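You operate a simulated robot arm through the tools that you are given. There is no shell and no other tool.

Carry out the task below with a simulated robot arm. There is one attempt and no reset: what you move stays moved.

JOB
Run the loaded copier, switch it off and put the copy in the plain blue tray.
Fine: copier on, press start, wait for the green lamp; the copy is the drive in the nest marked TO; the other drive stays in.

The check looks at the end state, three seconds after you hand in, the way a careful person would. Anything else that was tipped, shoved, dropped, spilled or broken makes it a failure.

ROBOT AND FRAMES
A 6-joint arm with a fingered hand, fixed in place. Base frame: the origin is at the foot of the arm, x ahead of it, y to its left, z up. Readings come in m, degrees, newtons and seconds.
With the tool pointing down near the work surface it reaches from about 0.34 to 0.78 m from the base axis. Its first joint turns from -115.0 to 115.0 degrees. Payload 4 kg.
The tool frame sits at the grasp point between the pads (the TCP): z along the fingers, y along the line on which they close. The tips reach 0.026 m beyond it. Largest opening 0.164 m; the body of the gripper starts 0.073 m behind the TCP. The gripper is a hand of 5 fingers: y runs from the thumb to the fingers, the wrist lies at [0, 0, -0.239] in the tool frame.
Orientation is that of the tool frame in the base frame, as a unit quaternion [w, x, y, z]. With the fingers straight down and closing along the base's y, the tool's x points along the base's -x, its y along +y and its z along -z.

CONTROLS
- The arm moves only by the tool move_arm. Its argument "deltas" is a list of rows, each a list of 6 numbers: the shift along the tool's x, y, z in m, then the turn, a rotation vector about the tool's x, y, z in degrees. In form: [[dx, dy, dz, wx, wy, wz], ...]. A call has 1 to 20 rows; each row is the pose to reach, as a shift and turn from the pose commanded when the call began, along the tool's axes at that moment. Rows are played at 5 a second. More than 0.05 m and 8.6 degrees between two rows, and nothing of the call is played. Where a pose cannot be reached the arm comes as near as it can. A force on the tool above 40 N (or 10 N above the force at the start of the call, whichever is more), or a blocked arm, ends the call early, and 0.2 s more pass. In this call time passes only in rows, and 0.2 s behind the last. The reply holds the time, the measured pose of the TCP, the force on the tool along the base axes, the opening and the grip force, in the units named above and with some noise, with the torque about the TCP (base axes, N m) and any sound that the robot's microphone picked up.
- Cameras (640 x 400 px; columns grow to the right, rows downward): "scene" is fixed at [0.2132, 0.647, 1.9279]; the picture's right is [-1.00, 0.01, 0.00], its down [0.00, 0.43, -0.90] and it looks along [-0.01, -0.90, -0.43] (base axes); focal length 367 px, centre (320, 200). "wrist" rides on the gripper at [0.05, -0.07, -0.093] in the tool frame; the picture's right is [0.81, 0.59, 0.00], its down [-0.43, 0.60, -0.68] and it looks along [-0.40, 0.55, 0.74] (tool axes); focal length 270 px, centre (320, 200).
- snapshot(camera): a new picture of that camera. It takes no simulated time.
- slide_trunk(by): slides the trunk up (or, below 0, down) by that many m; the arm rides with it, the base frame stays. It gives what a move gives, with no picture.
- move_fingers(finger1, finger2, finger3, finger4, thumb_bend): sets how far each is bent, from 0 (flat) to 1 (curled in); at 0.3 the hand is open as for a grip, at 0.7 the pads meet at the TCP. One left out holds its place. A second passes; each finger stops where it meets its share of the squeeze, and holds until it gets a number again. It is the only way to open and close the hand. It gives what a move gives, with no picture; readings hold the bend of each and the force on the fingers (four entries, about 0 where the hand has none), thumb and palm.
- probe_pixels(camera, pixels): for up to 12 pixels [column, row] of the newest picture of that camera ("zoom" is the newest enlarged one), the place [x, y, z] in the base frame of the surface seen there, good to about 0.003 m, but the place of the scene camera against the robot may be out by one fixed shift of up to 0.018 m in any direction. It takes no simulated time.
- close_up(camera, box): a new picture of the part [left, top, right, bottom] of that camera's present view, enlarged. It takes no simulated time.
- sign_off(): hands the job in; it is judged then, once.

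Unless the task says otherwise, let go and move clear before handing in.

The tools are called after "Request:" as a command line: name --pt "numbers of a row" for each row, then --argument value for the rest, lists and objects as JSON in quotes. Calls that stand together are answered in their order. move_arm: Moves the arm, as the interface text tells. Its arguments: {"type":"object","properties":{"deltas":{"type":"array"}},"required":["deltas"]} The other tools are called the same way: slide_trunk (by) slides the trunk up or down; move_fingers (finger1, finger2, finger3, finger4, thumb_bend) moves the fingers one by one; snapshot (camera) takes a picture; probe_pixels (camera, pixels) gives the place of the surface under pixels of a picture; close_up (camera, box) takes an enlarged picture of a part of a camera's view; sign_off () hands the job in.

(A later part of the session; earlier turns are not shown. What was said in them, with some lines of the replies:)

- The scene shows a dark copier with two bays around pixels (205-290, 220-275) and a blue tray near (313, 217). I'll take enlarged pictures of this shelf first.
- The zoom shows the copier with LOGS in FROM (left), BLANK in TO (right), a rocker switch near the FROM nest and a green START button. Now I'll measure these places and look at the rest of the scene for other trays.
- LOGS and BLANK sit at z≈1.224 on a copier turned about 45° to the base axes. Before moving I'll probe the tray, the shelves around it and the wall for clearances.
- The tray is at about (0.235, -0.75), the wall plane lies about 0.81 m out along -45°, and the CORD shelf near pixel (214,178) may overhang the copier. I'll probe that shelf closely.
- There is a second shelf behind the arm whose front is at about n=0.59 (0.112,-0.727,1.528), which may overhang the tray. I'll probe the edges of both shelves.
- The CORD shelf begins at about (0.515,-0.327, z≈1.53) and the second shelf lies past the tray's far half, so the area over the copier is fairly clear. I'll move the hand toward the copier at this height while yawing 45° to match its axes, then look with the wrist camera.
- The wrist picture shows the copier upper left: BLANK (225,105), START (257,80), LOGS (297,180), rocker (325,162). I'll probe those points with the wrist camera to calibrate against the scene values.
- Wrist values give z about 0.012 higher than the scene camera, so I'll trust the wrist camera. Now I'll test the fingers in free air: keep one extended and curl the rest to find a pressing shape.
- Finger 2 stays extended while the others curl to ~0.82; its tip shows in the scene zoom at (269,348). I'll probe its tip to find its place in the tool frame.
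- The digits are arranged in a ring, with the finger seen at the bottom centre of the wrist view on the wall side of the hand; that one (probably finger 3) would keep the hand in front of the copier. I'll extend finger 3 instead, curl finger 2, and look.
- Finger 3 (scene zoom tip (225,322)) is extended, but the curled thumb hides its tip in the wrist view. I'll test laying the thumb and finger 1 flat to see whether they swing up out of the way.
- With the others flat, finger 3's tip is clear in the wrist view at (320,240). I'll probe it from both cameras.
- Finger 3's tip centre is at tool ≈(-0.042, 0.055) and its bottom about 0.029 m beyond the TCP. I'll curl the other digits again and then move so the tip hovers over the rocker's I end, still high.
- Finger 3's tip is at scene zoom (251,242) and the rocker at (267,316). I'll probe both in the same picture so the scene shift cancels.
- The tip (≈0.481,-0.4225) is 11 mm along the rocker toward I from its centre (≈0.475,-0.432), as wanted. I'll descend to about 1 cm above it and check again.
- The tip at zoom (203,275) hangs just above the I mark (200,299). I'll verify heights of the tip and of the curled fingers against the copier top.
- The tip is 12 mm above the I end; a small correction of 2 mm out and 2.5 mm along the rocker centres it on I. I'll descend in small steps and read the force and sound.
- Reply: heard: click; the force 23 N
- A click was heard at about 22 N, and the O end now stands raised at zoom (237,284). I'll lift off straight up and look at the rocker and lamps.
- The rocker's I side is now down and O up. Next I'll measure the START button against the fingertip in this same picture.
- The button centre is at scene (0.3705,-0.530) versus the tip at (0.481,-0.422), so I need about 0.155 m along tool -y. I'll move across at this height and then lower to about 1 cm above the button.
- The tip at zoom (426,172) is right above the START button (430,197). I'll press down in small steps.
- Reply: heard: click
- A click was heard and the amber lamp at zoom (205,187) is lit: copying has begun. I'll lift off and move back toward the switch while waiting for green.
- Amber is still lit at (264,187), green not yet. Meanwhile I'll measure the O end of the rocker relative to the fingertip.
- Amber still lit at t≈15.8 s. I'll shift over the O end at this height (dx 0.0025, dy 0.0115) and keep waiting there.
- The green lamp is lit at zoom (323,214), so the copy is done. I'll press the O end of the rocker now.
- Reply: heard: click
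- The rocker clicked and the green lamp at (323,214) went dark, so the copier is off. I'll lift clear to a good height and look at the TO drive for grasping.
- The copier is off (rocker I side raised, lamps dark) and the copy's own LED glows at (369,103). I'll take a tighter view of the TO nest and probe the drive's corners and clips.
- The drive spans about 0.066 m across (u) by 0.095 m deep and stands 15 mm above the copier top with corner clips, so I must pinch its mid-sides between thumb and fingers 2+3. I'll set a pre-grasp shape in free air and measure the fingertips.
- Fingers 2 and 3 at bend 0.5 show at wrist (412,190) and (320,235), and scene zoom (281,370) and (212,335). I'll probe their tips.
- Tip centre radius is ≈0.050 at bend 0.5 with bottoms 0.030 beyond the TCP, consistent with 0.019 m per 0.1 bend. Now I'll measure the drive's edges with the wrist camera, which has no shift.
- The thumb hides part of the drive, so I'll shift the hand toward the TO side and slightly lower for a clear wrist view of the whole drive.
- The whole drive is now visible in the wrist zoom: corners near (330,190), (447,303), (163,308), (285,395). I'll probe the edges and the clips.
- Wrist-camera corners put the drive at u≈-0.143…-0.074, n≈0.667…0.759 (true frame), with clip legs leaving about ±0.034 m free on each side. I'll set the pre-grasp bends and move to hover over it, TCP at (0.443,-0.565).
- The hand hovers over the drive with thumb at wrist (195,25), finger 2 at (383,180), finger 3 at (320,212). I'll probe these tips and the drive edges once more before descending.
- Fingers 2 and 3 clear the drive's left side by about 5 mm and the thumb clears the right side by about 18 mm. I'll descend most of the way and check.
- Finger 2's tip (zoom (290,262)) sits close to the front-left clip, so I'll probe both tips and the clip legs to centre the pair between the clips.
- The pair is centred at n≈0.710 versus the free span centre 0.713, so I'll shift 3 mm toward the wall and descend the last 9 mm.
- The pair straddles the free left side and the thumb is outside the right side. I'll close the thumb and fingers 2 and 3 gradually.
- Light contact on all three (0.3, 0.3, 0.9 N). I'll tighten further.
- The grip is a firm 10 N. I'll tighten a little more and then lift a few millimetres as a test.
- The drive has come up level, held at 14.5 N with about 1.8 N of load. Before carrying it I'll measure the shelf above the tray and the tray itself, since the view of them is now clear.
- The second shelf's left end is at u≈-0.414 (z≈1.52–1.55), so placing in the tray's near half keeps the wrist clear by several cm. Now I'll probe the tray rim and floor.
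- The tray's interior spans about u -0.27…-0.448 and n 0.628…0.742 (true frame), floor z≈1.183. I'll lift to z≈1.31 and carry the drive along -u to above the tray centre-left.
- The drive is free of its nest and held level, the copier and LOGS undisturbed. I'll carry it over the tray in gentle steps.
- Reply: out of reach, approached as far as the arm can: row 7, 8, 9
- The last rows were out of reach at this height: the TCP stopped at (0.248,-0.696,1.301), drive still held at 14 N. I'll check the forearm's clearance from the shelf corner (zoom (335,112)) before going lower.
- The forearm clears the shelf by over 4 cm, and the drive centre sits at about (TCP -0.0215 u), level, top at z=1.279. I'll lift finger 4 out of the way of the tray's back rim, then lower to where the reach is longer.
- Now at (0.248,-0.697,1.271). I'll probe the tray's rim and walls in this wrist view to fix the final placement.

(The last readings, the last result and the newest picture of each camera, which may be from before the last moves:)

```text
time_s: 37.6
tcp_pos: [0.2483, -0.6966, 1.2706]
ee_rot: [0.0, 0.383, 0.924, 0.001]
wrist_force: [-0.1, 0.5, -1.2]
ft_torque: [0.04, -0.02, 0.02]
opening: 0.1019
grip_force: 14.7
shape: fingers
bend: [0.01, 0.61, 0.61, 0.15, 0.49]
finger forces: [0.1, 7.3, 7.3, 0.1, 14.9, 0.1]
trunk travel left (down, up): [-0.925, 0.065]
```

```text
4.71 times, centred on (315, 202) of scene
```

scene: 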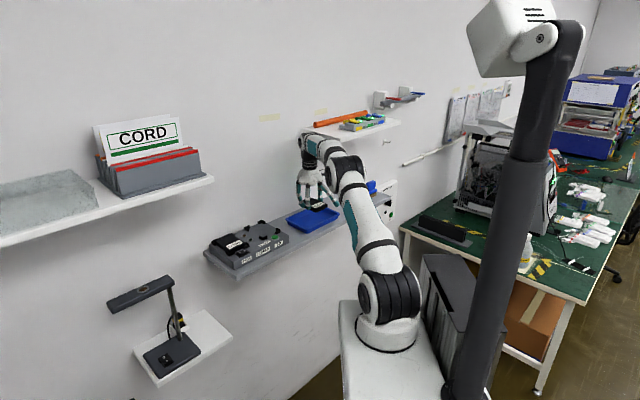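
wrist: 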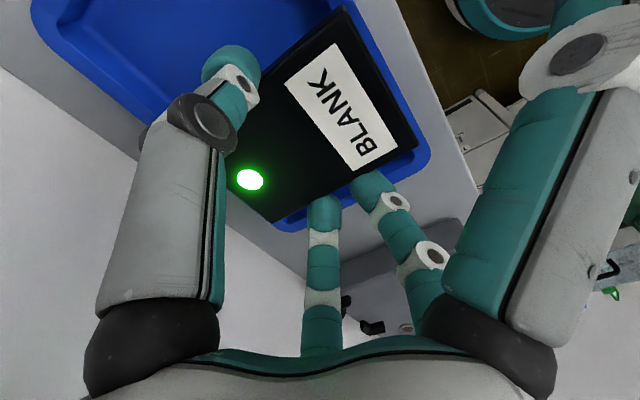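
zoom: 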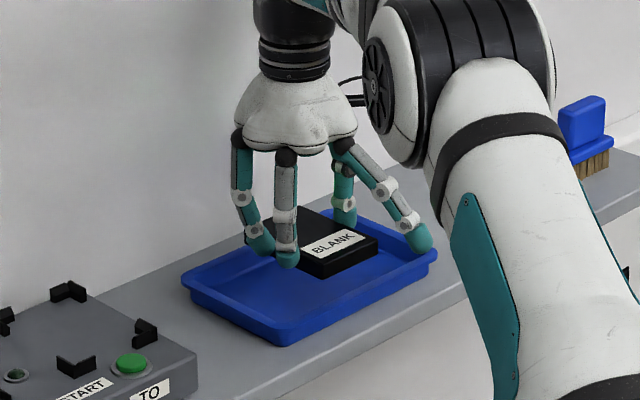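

The tray's inner span is n≈0.622…0.742, so the drive centre should go to n≈0.682, u≈-0.348. I'll shift 16 mm toward the wall and 10 mm along -u, lowering a centimetre.

Request:
move_arm --pt "-0.004 -0.003 0.005 0 0 0" --pt "-0.009 -0.006 0.01 0 0 0" --pt "-0.0158 -0.01 0.013 0 0 0"

Request:
close_up --camera "wrist" --box '[20, 0, 480, 240]'

Request:
close_up --camera "scene" --box '[270, 160, 360, 245]'

```text
time_s: 38.4
tcp_pos: [0.2529, -0.7134, 1.2574]
ee_rot: [0.001, 0.382, 0.924, -0.002]
wrist_force: [-0.2, -0.4, -1.5]
ft_torque: [0.03, -0.01, 0.0]
opening: 0.1017
grip_force: 14.9
shape: fingers
bend: [0.01, 0.61, 0.61, 0.15, 0.49]
finger forces: [0.1, 7.4, 7.4, 0.1, 14.8, 0.0]
trunk travel left (down, up): [-0.925, 0.065]
```

```text
1.39 times, centred on (250, 120) of wrist
```

zoom: 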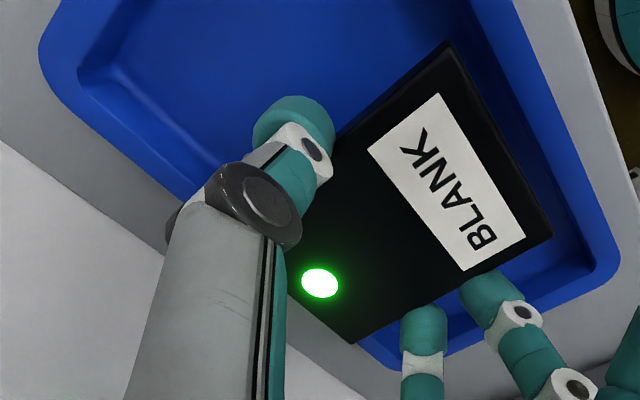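

```text
4.71 times, centred on (315, 202) of scene
```

zoom: 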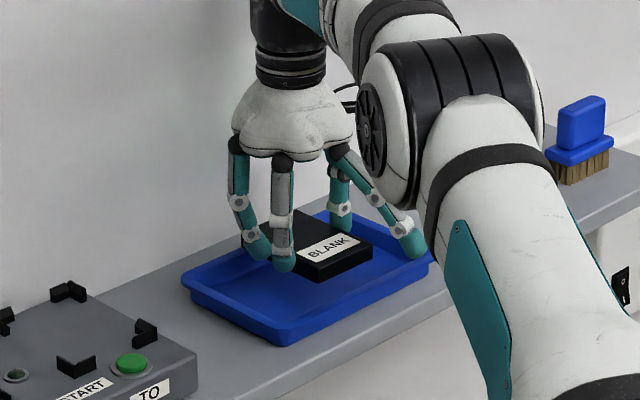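

The drive now lies over the tray interior with about 1 cm margins. I'll lower it gently toward the floor (z≈1.183).

Request:
move_arm --pt "0 0 0.01 0 0 0" --pt "0 0 0.02 0 0 0" --pt "0 0 0.027 0 0 0" --pt "0 0 0.031 0 0 0"

Request:
close_up --camera "wrist" --box '[20, 0, 480, 240]'

Request:
close_up --camera "scene" --box '[270, 160, 360, 245]'

```text
time_s: 39.4
tcp_pos: [0.2534, -0.713, 1.2272]
ee_rot: [0.0, 0.383, 0.924, 0.0]
wrist_force: [0.4, -0.6, -1.5]
ft_torque: [0.03, -0.03, 0.0]
opening: 0.1013
grip_force: 14.9
shape: fingers
bend: [0.01, 0.61, 0.61, 0.15, 0.49]
finger forces: [0.1, 7.5, 7.4, 0.0, 14.8, 0.0]
trunk travel left (down, up): [-0.925, 0.065]
```

```text
1.39 times, centred on (250, 120) of wrist
```

zoom: 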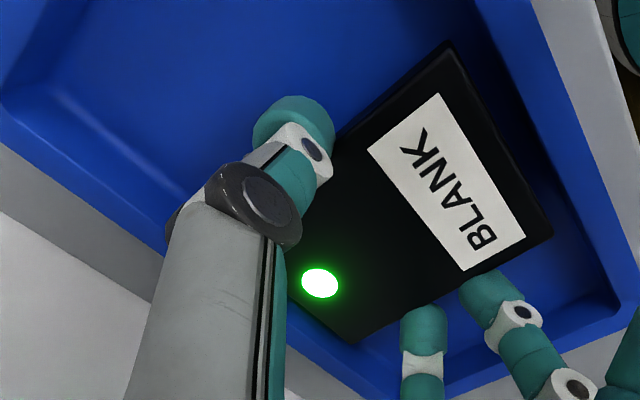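

```text
4.71 times, centred on (315, 202) of scene
```

zoom: 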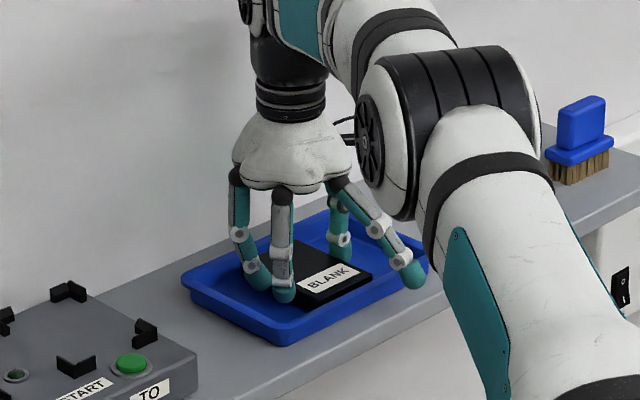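

Still carrying freely with the drive about 5 mm above the floor. I'll creep down until the floor takes the load.

Request:
move_arm --pt "0 0 0.002 0 0 0" --pt "0 0 0.004 0 0 0" --pt "0 0 0.005 0 0 0" --pt "0 0 0.006 0 0 0"

```text
time_s: 40.4
tcp_pos: [0.2541, -0.7144, 1.2232]
ee_rot: [0.0, 0.383, 0.924, -0.001]
wrist_force: [-0.1, 0.0, 4.3]
ft_torque: [-0.14, 0.13, 0.01]
opening: 0.1012
grip_force: 15.7
shape: fingers
bend: [0.01, 0.61, 0.61, 0.15, 0.49]
finger forces: [0.0, 7.6, 7.4, 0.1, 14.8, 0.0]
trunk travel left (down, up): [-0.925, 0.065]
```

The floor now carries the drive (+4.3 N). I'll ease up 1 mm and open the fingers gradually.

Request:
move_arm --pt "0 0 -0.001 0 0 0"

Request:
move_fingers --finger2 0.6 --finger3 0.6 --thumb_bend 0.44

Request:
move_fingers --finger2 0.56 --finger3 0.56 --thumb_bend 0.4

Request:
close_up --camera "wrist" --box '[20, 0, 480, 240]'

Request:
close_up --camera "scene" --box '[270, 160, 360, 245]'

```text
time_s: 40.8
tcp_pos: [0.2524, -0.7126, 1.2229]
ee_rot: [0.001, 0.383, 0.924, 0.0]
wrist_force: [0.5, -0.8, 3.4]
ft_torque: [-0.15, 0.13, 0.01]
opening: 0.1015
grip_force: 14.8
shape: fingers
bend: [0.01, 0.61, 0.61, 0.15, 0.49]
finger forces: [0.0, 7.5, 7.5, 0.0, 14.8, 0.0]
trunk travel left (down, up): [-0.925, 0.065]
```

```text
time_s: 41.8
tcp_pos: [0.2526, -0.7136, 1.2221]
ee_rot: [0.0, 0.383, 0.924, 0.0]
wrist_force: [-0.4, 0.3, 0.2]
ft_torque: [0.01, -0.01, 0.02]
opening: 0.1022
grip_force: 0.9
shape: fingers
bend: [0.01, 0.6, 0.6, 0.15, 0.44]
finger forces: [0.0, 0.2, 0.2, 0.0, 0.4, 0.0]
trunk travel left (down, up): [-0.925, 0.065]
```

```text
time_s: 42.8
tcp_pos: [0.2525, -0.7136, 1.2232]
ee_rot: [0.0, 0.383, 0.924, -0.001]
wrist_force: [1.1, 0.4, 0.4]
ft_torque: [0.0, -0.02, 0.0]
opening: 0.1037
grip_force: 0.0
shape: fingers
bend: [0.01, 0.56, 0.56, 0.15, 0.4]
finger forces: [0.0, 0.0, 0.1, 0.1, 0.0, 0.0]
trunk travel left (down, up): [-0.925, 0.065]
```

```text
1.39 times, centred on (250, 120) of wrist
```

zoom: 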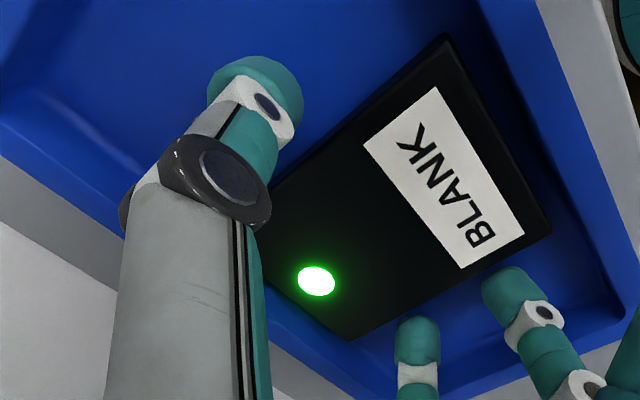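

```text
4.71 times, centred on (315, 202) of scene
```

zoom: 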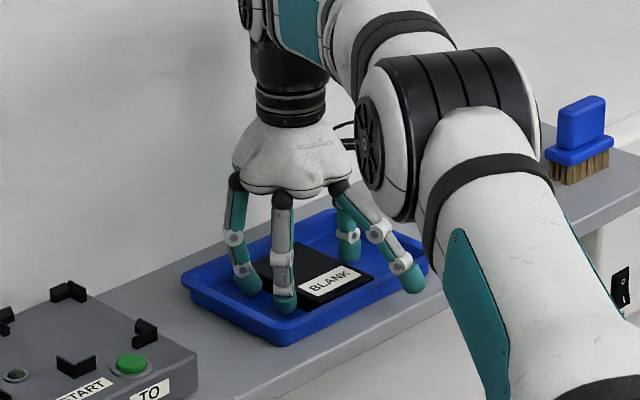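

The drive rests flat in the tray and all fingers are free of it. I'll lift straight up past the rim, then retreat toward the robot.

Request:
move_arm --pt "0 0 -0.008 0 0 0" --pt "0 0 -0.02 0 0 0" --pt "0 0 -0.035 0 0 0" --pt "0 0 -0.045 0 0 0"

Request:
move_arm --pt "0.025 0.005 -0.01 0 0 0" --pt "0.055 0.01 -0.02 0 0 0" --pt "0.09 0.015 -0.04 0 0 0" --pt "0.125 0.02 -0.06 0 0 0" --pt "0.16 0.03 -0.09 0 0 0" --pt "0.2 0.04 -0.12 0 0 0"

Request:
snapshot --camera "scene"

Request:
close_up --camera "scene" --box '[200, 180, 350, 285]'

Request:
snapshot --camera "wrist"

```text
time_s: 43.8
tcp_pos: [0.2522, -0.7107, 1.267]
ee_rot: [0.002, 0.383, 0.924, -0.003]
wrist_force: [0.2, 0.7, 0.4]
ft_torque: [0.01, -0.03, 0.02]
opening: 0.1038
grip_force: 0.1
shape: fingers
bend: [0.01, 0.56, 0.56, 0.15, 0.4]
finger forces: [0.0, 0.1, 0.0, 0.1, 0.0, 0.0]
out of reach, approached as far as the arm can: row 4
trunk travel left (down, up): [-0.925, 0.065]
```

```text
refused: row 6 steps farther than a row can; nothing moved
```

```text
taken
```

scene: 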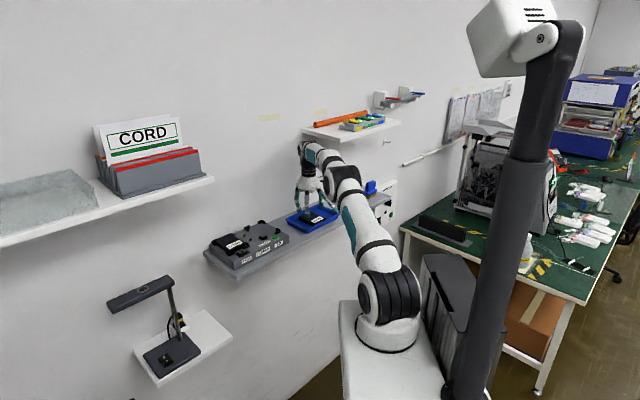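

```text
3.81 times, centred on (275, 232) of scene
```

zoom: 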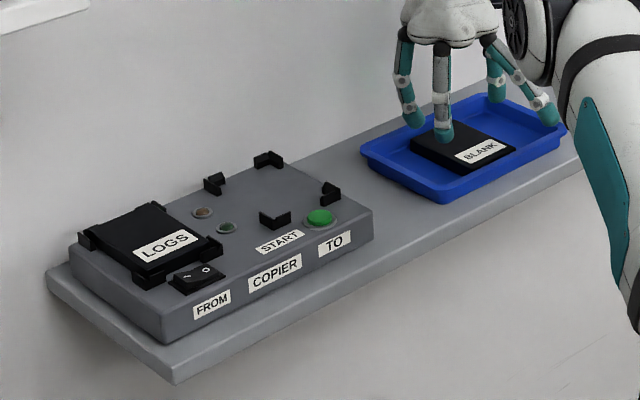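

```text
taken
```

wrist: 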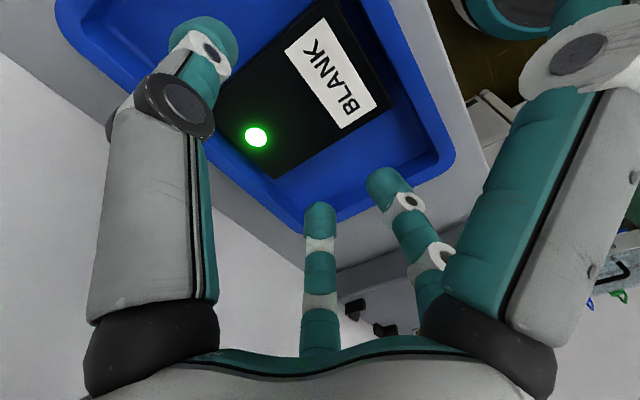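

The drive stays put in the tray and the fingers are above the rim; the retreat was refused only for an oversized last step. I'll repeat it with smaller steps.

Request:
move_arm --pt "0.02 0.004 -0.005 0 0 0" --pt "0.045 0.008 -0.012 0 0 0" --pt "0.075 0.012 -0.025 0 0 0" --pt "0.105 0.016 -0.045 0 0 0" --pt "0.135 0.02 -0.065 0 0 0" --pt "0.165 0.024 -0.085 0 0 0" --pt "0.195 0.028 -0.105 0 0 0"

Request:
snapshot --camera "scene"

Request:
close_up --camera "scene" --box '[200, 170, 360, 285]'

Request:
close_up --camera "scene" --box '[205, 215, 295, 280]'

```text
time_s: 45.4
tcp_pos: [0.1328, -0.5525, 1.372]
ee_rot: [0.0, 0.383, 0.924, 0.0]
wrist_force: [-0.2, 0.3, 1.0]
ft_torque: [-0.02, -0.01, 0.02]
opening: 0.1037
grip_force: 0.0
shape: fingers
bend: [0.01, 0.56, 0.56, 0.15, 0.4]
finger forces: [0.0, 0.1, 0.1, 0.1, 0.1, 0.0]
trunk travel left (down, up): [-0.925, 0.065]
```

```text
taken
```

scene: 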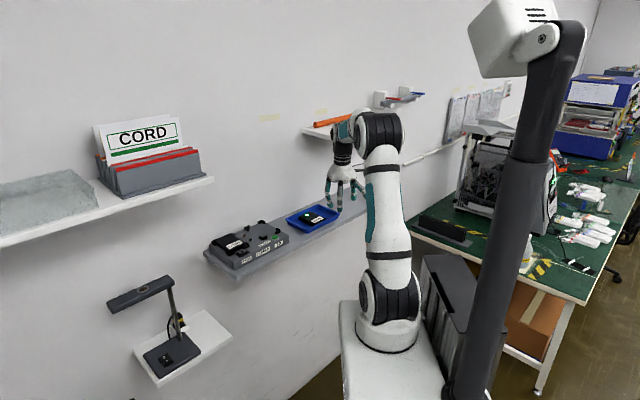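

```text
3.48 times, centred on (280, 228) of scene
```

zoom: 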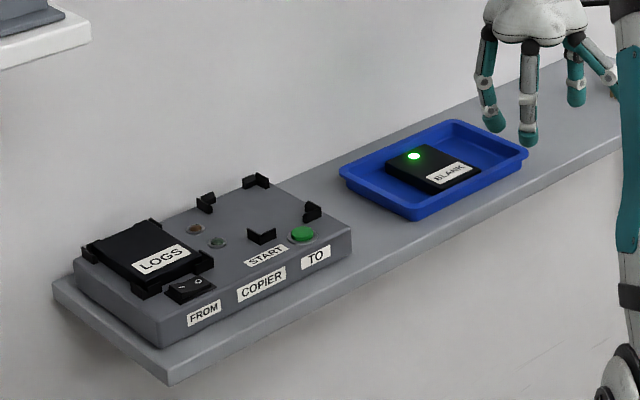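

```text
6.15 times, centred on (250, 248) of scene
```

zoom: 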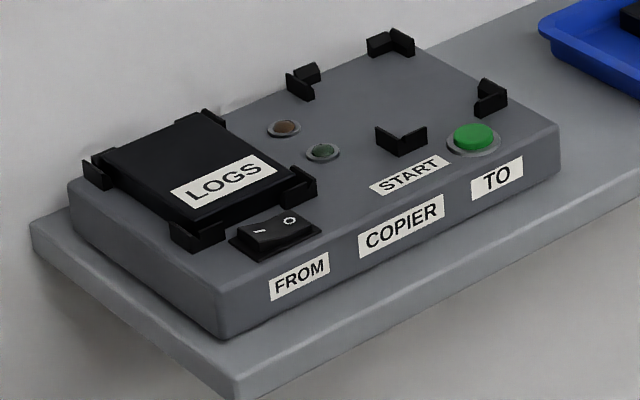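

The last pictures show the copy (BLANK, LED lit) flat inside the plain blue tray. LOGS is still seated in FROM, the rocker is at O with both lamps dark, and the hand is clear of everything. I'm handing in the job.

Request:
sign_off

```text
The job is handed in.
```

The copy is in the plain blue tray, lying flat, and the copier is switched off. I've handed the job in, and no verdict has come back yet.

- **Copier run:** I switched it on and pressed START. The amber lamp lit, and I waited until the green lamp came on.
- **Switched off:** I then pressed the O side of the switch. It clicked and both lamps went dark.
- **Drives:** I took the drive from the nest marked TO (labelled BLANK, with its own green light on) and set it in the tray. The other drive, LOGS, is still in the FROM nest.
- **Surroundings:** The last pictures show nothing else moved or tipped, and the hand is open and clear of the shelf.
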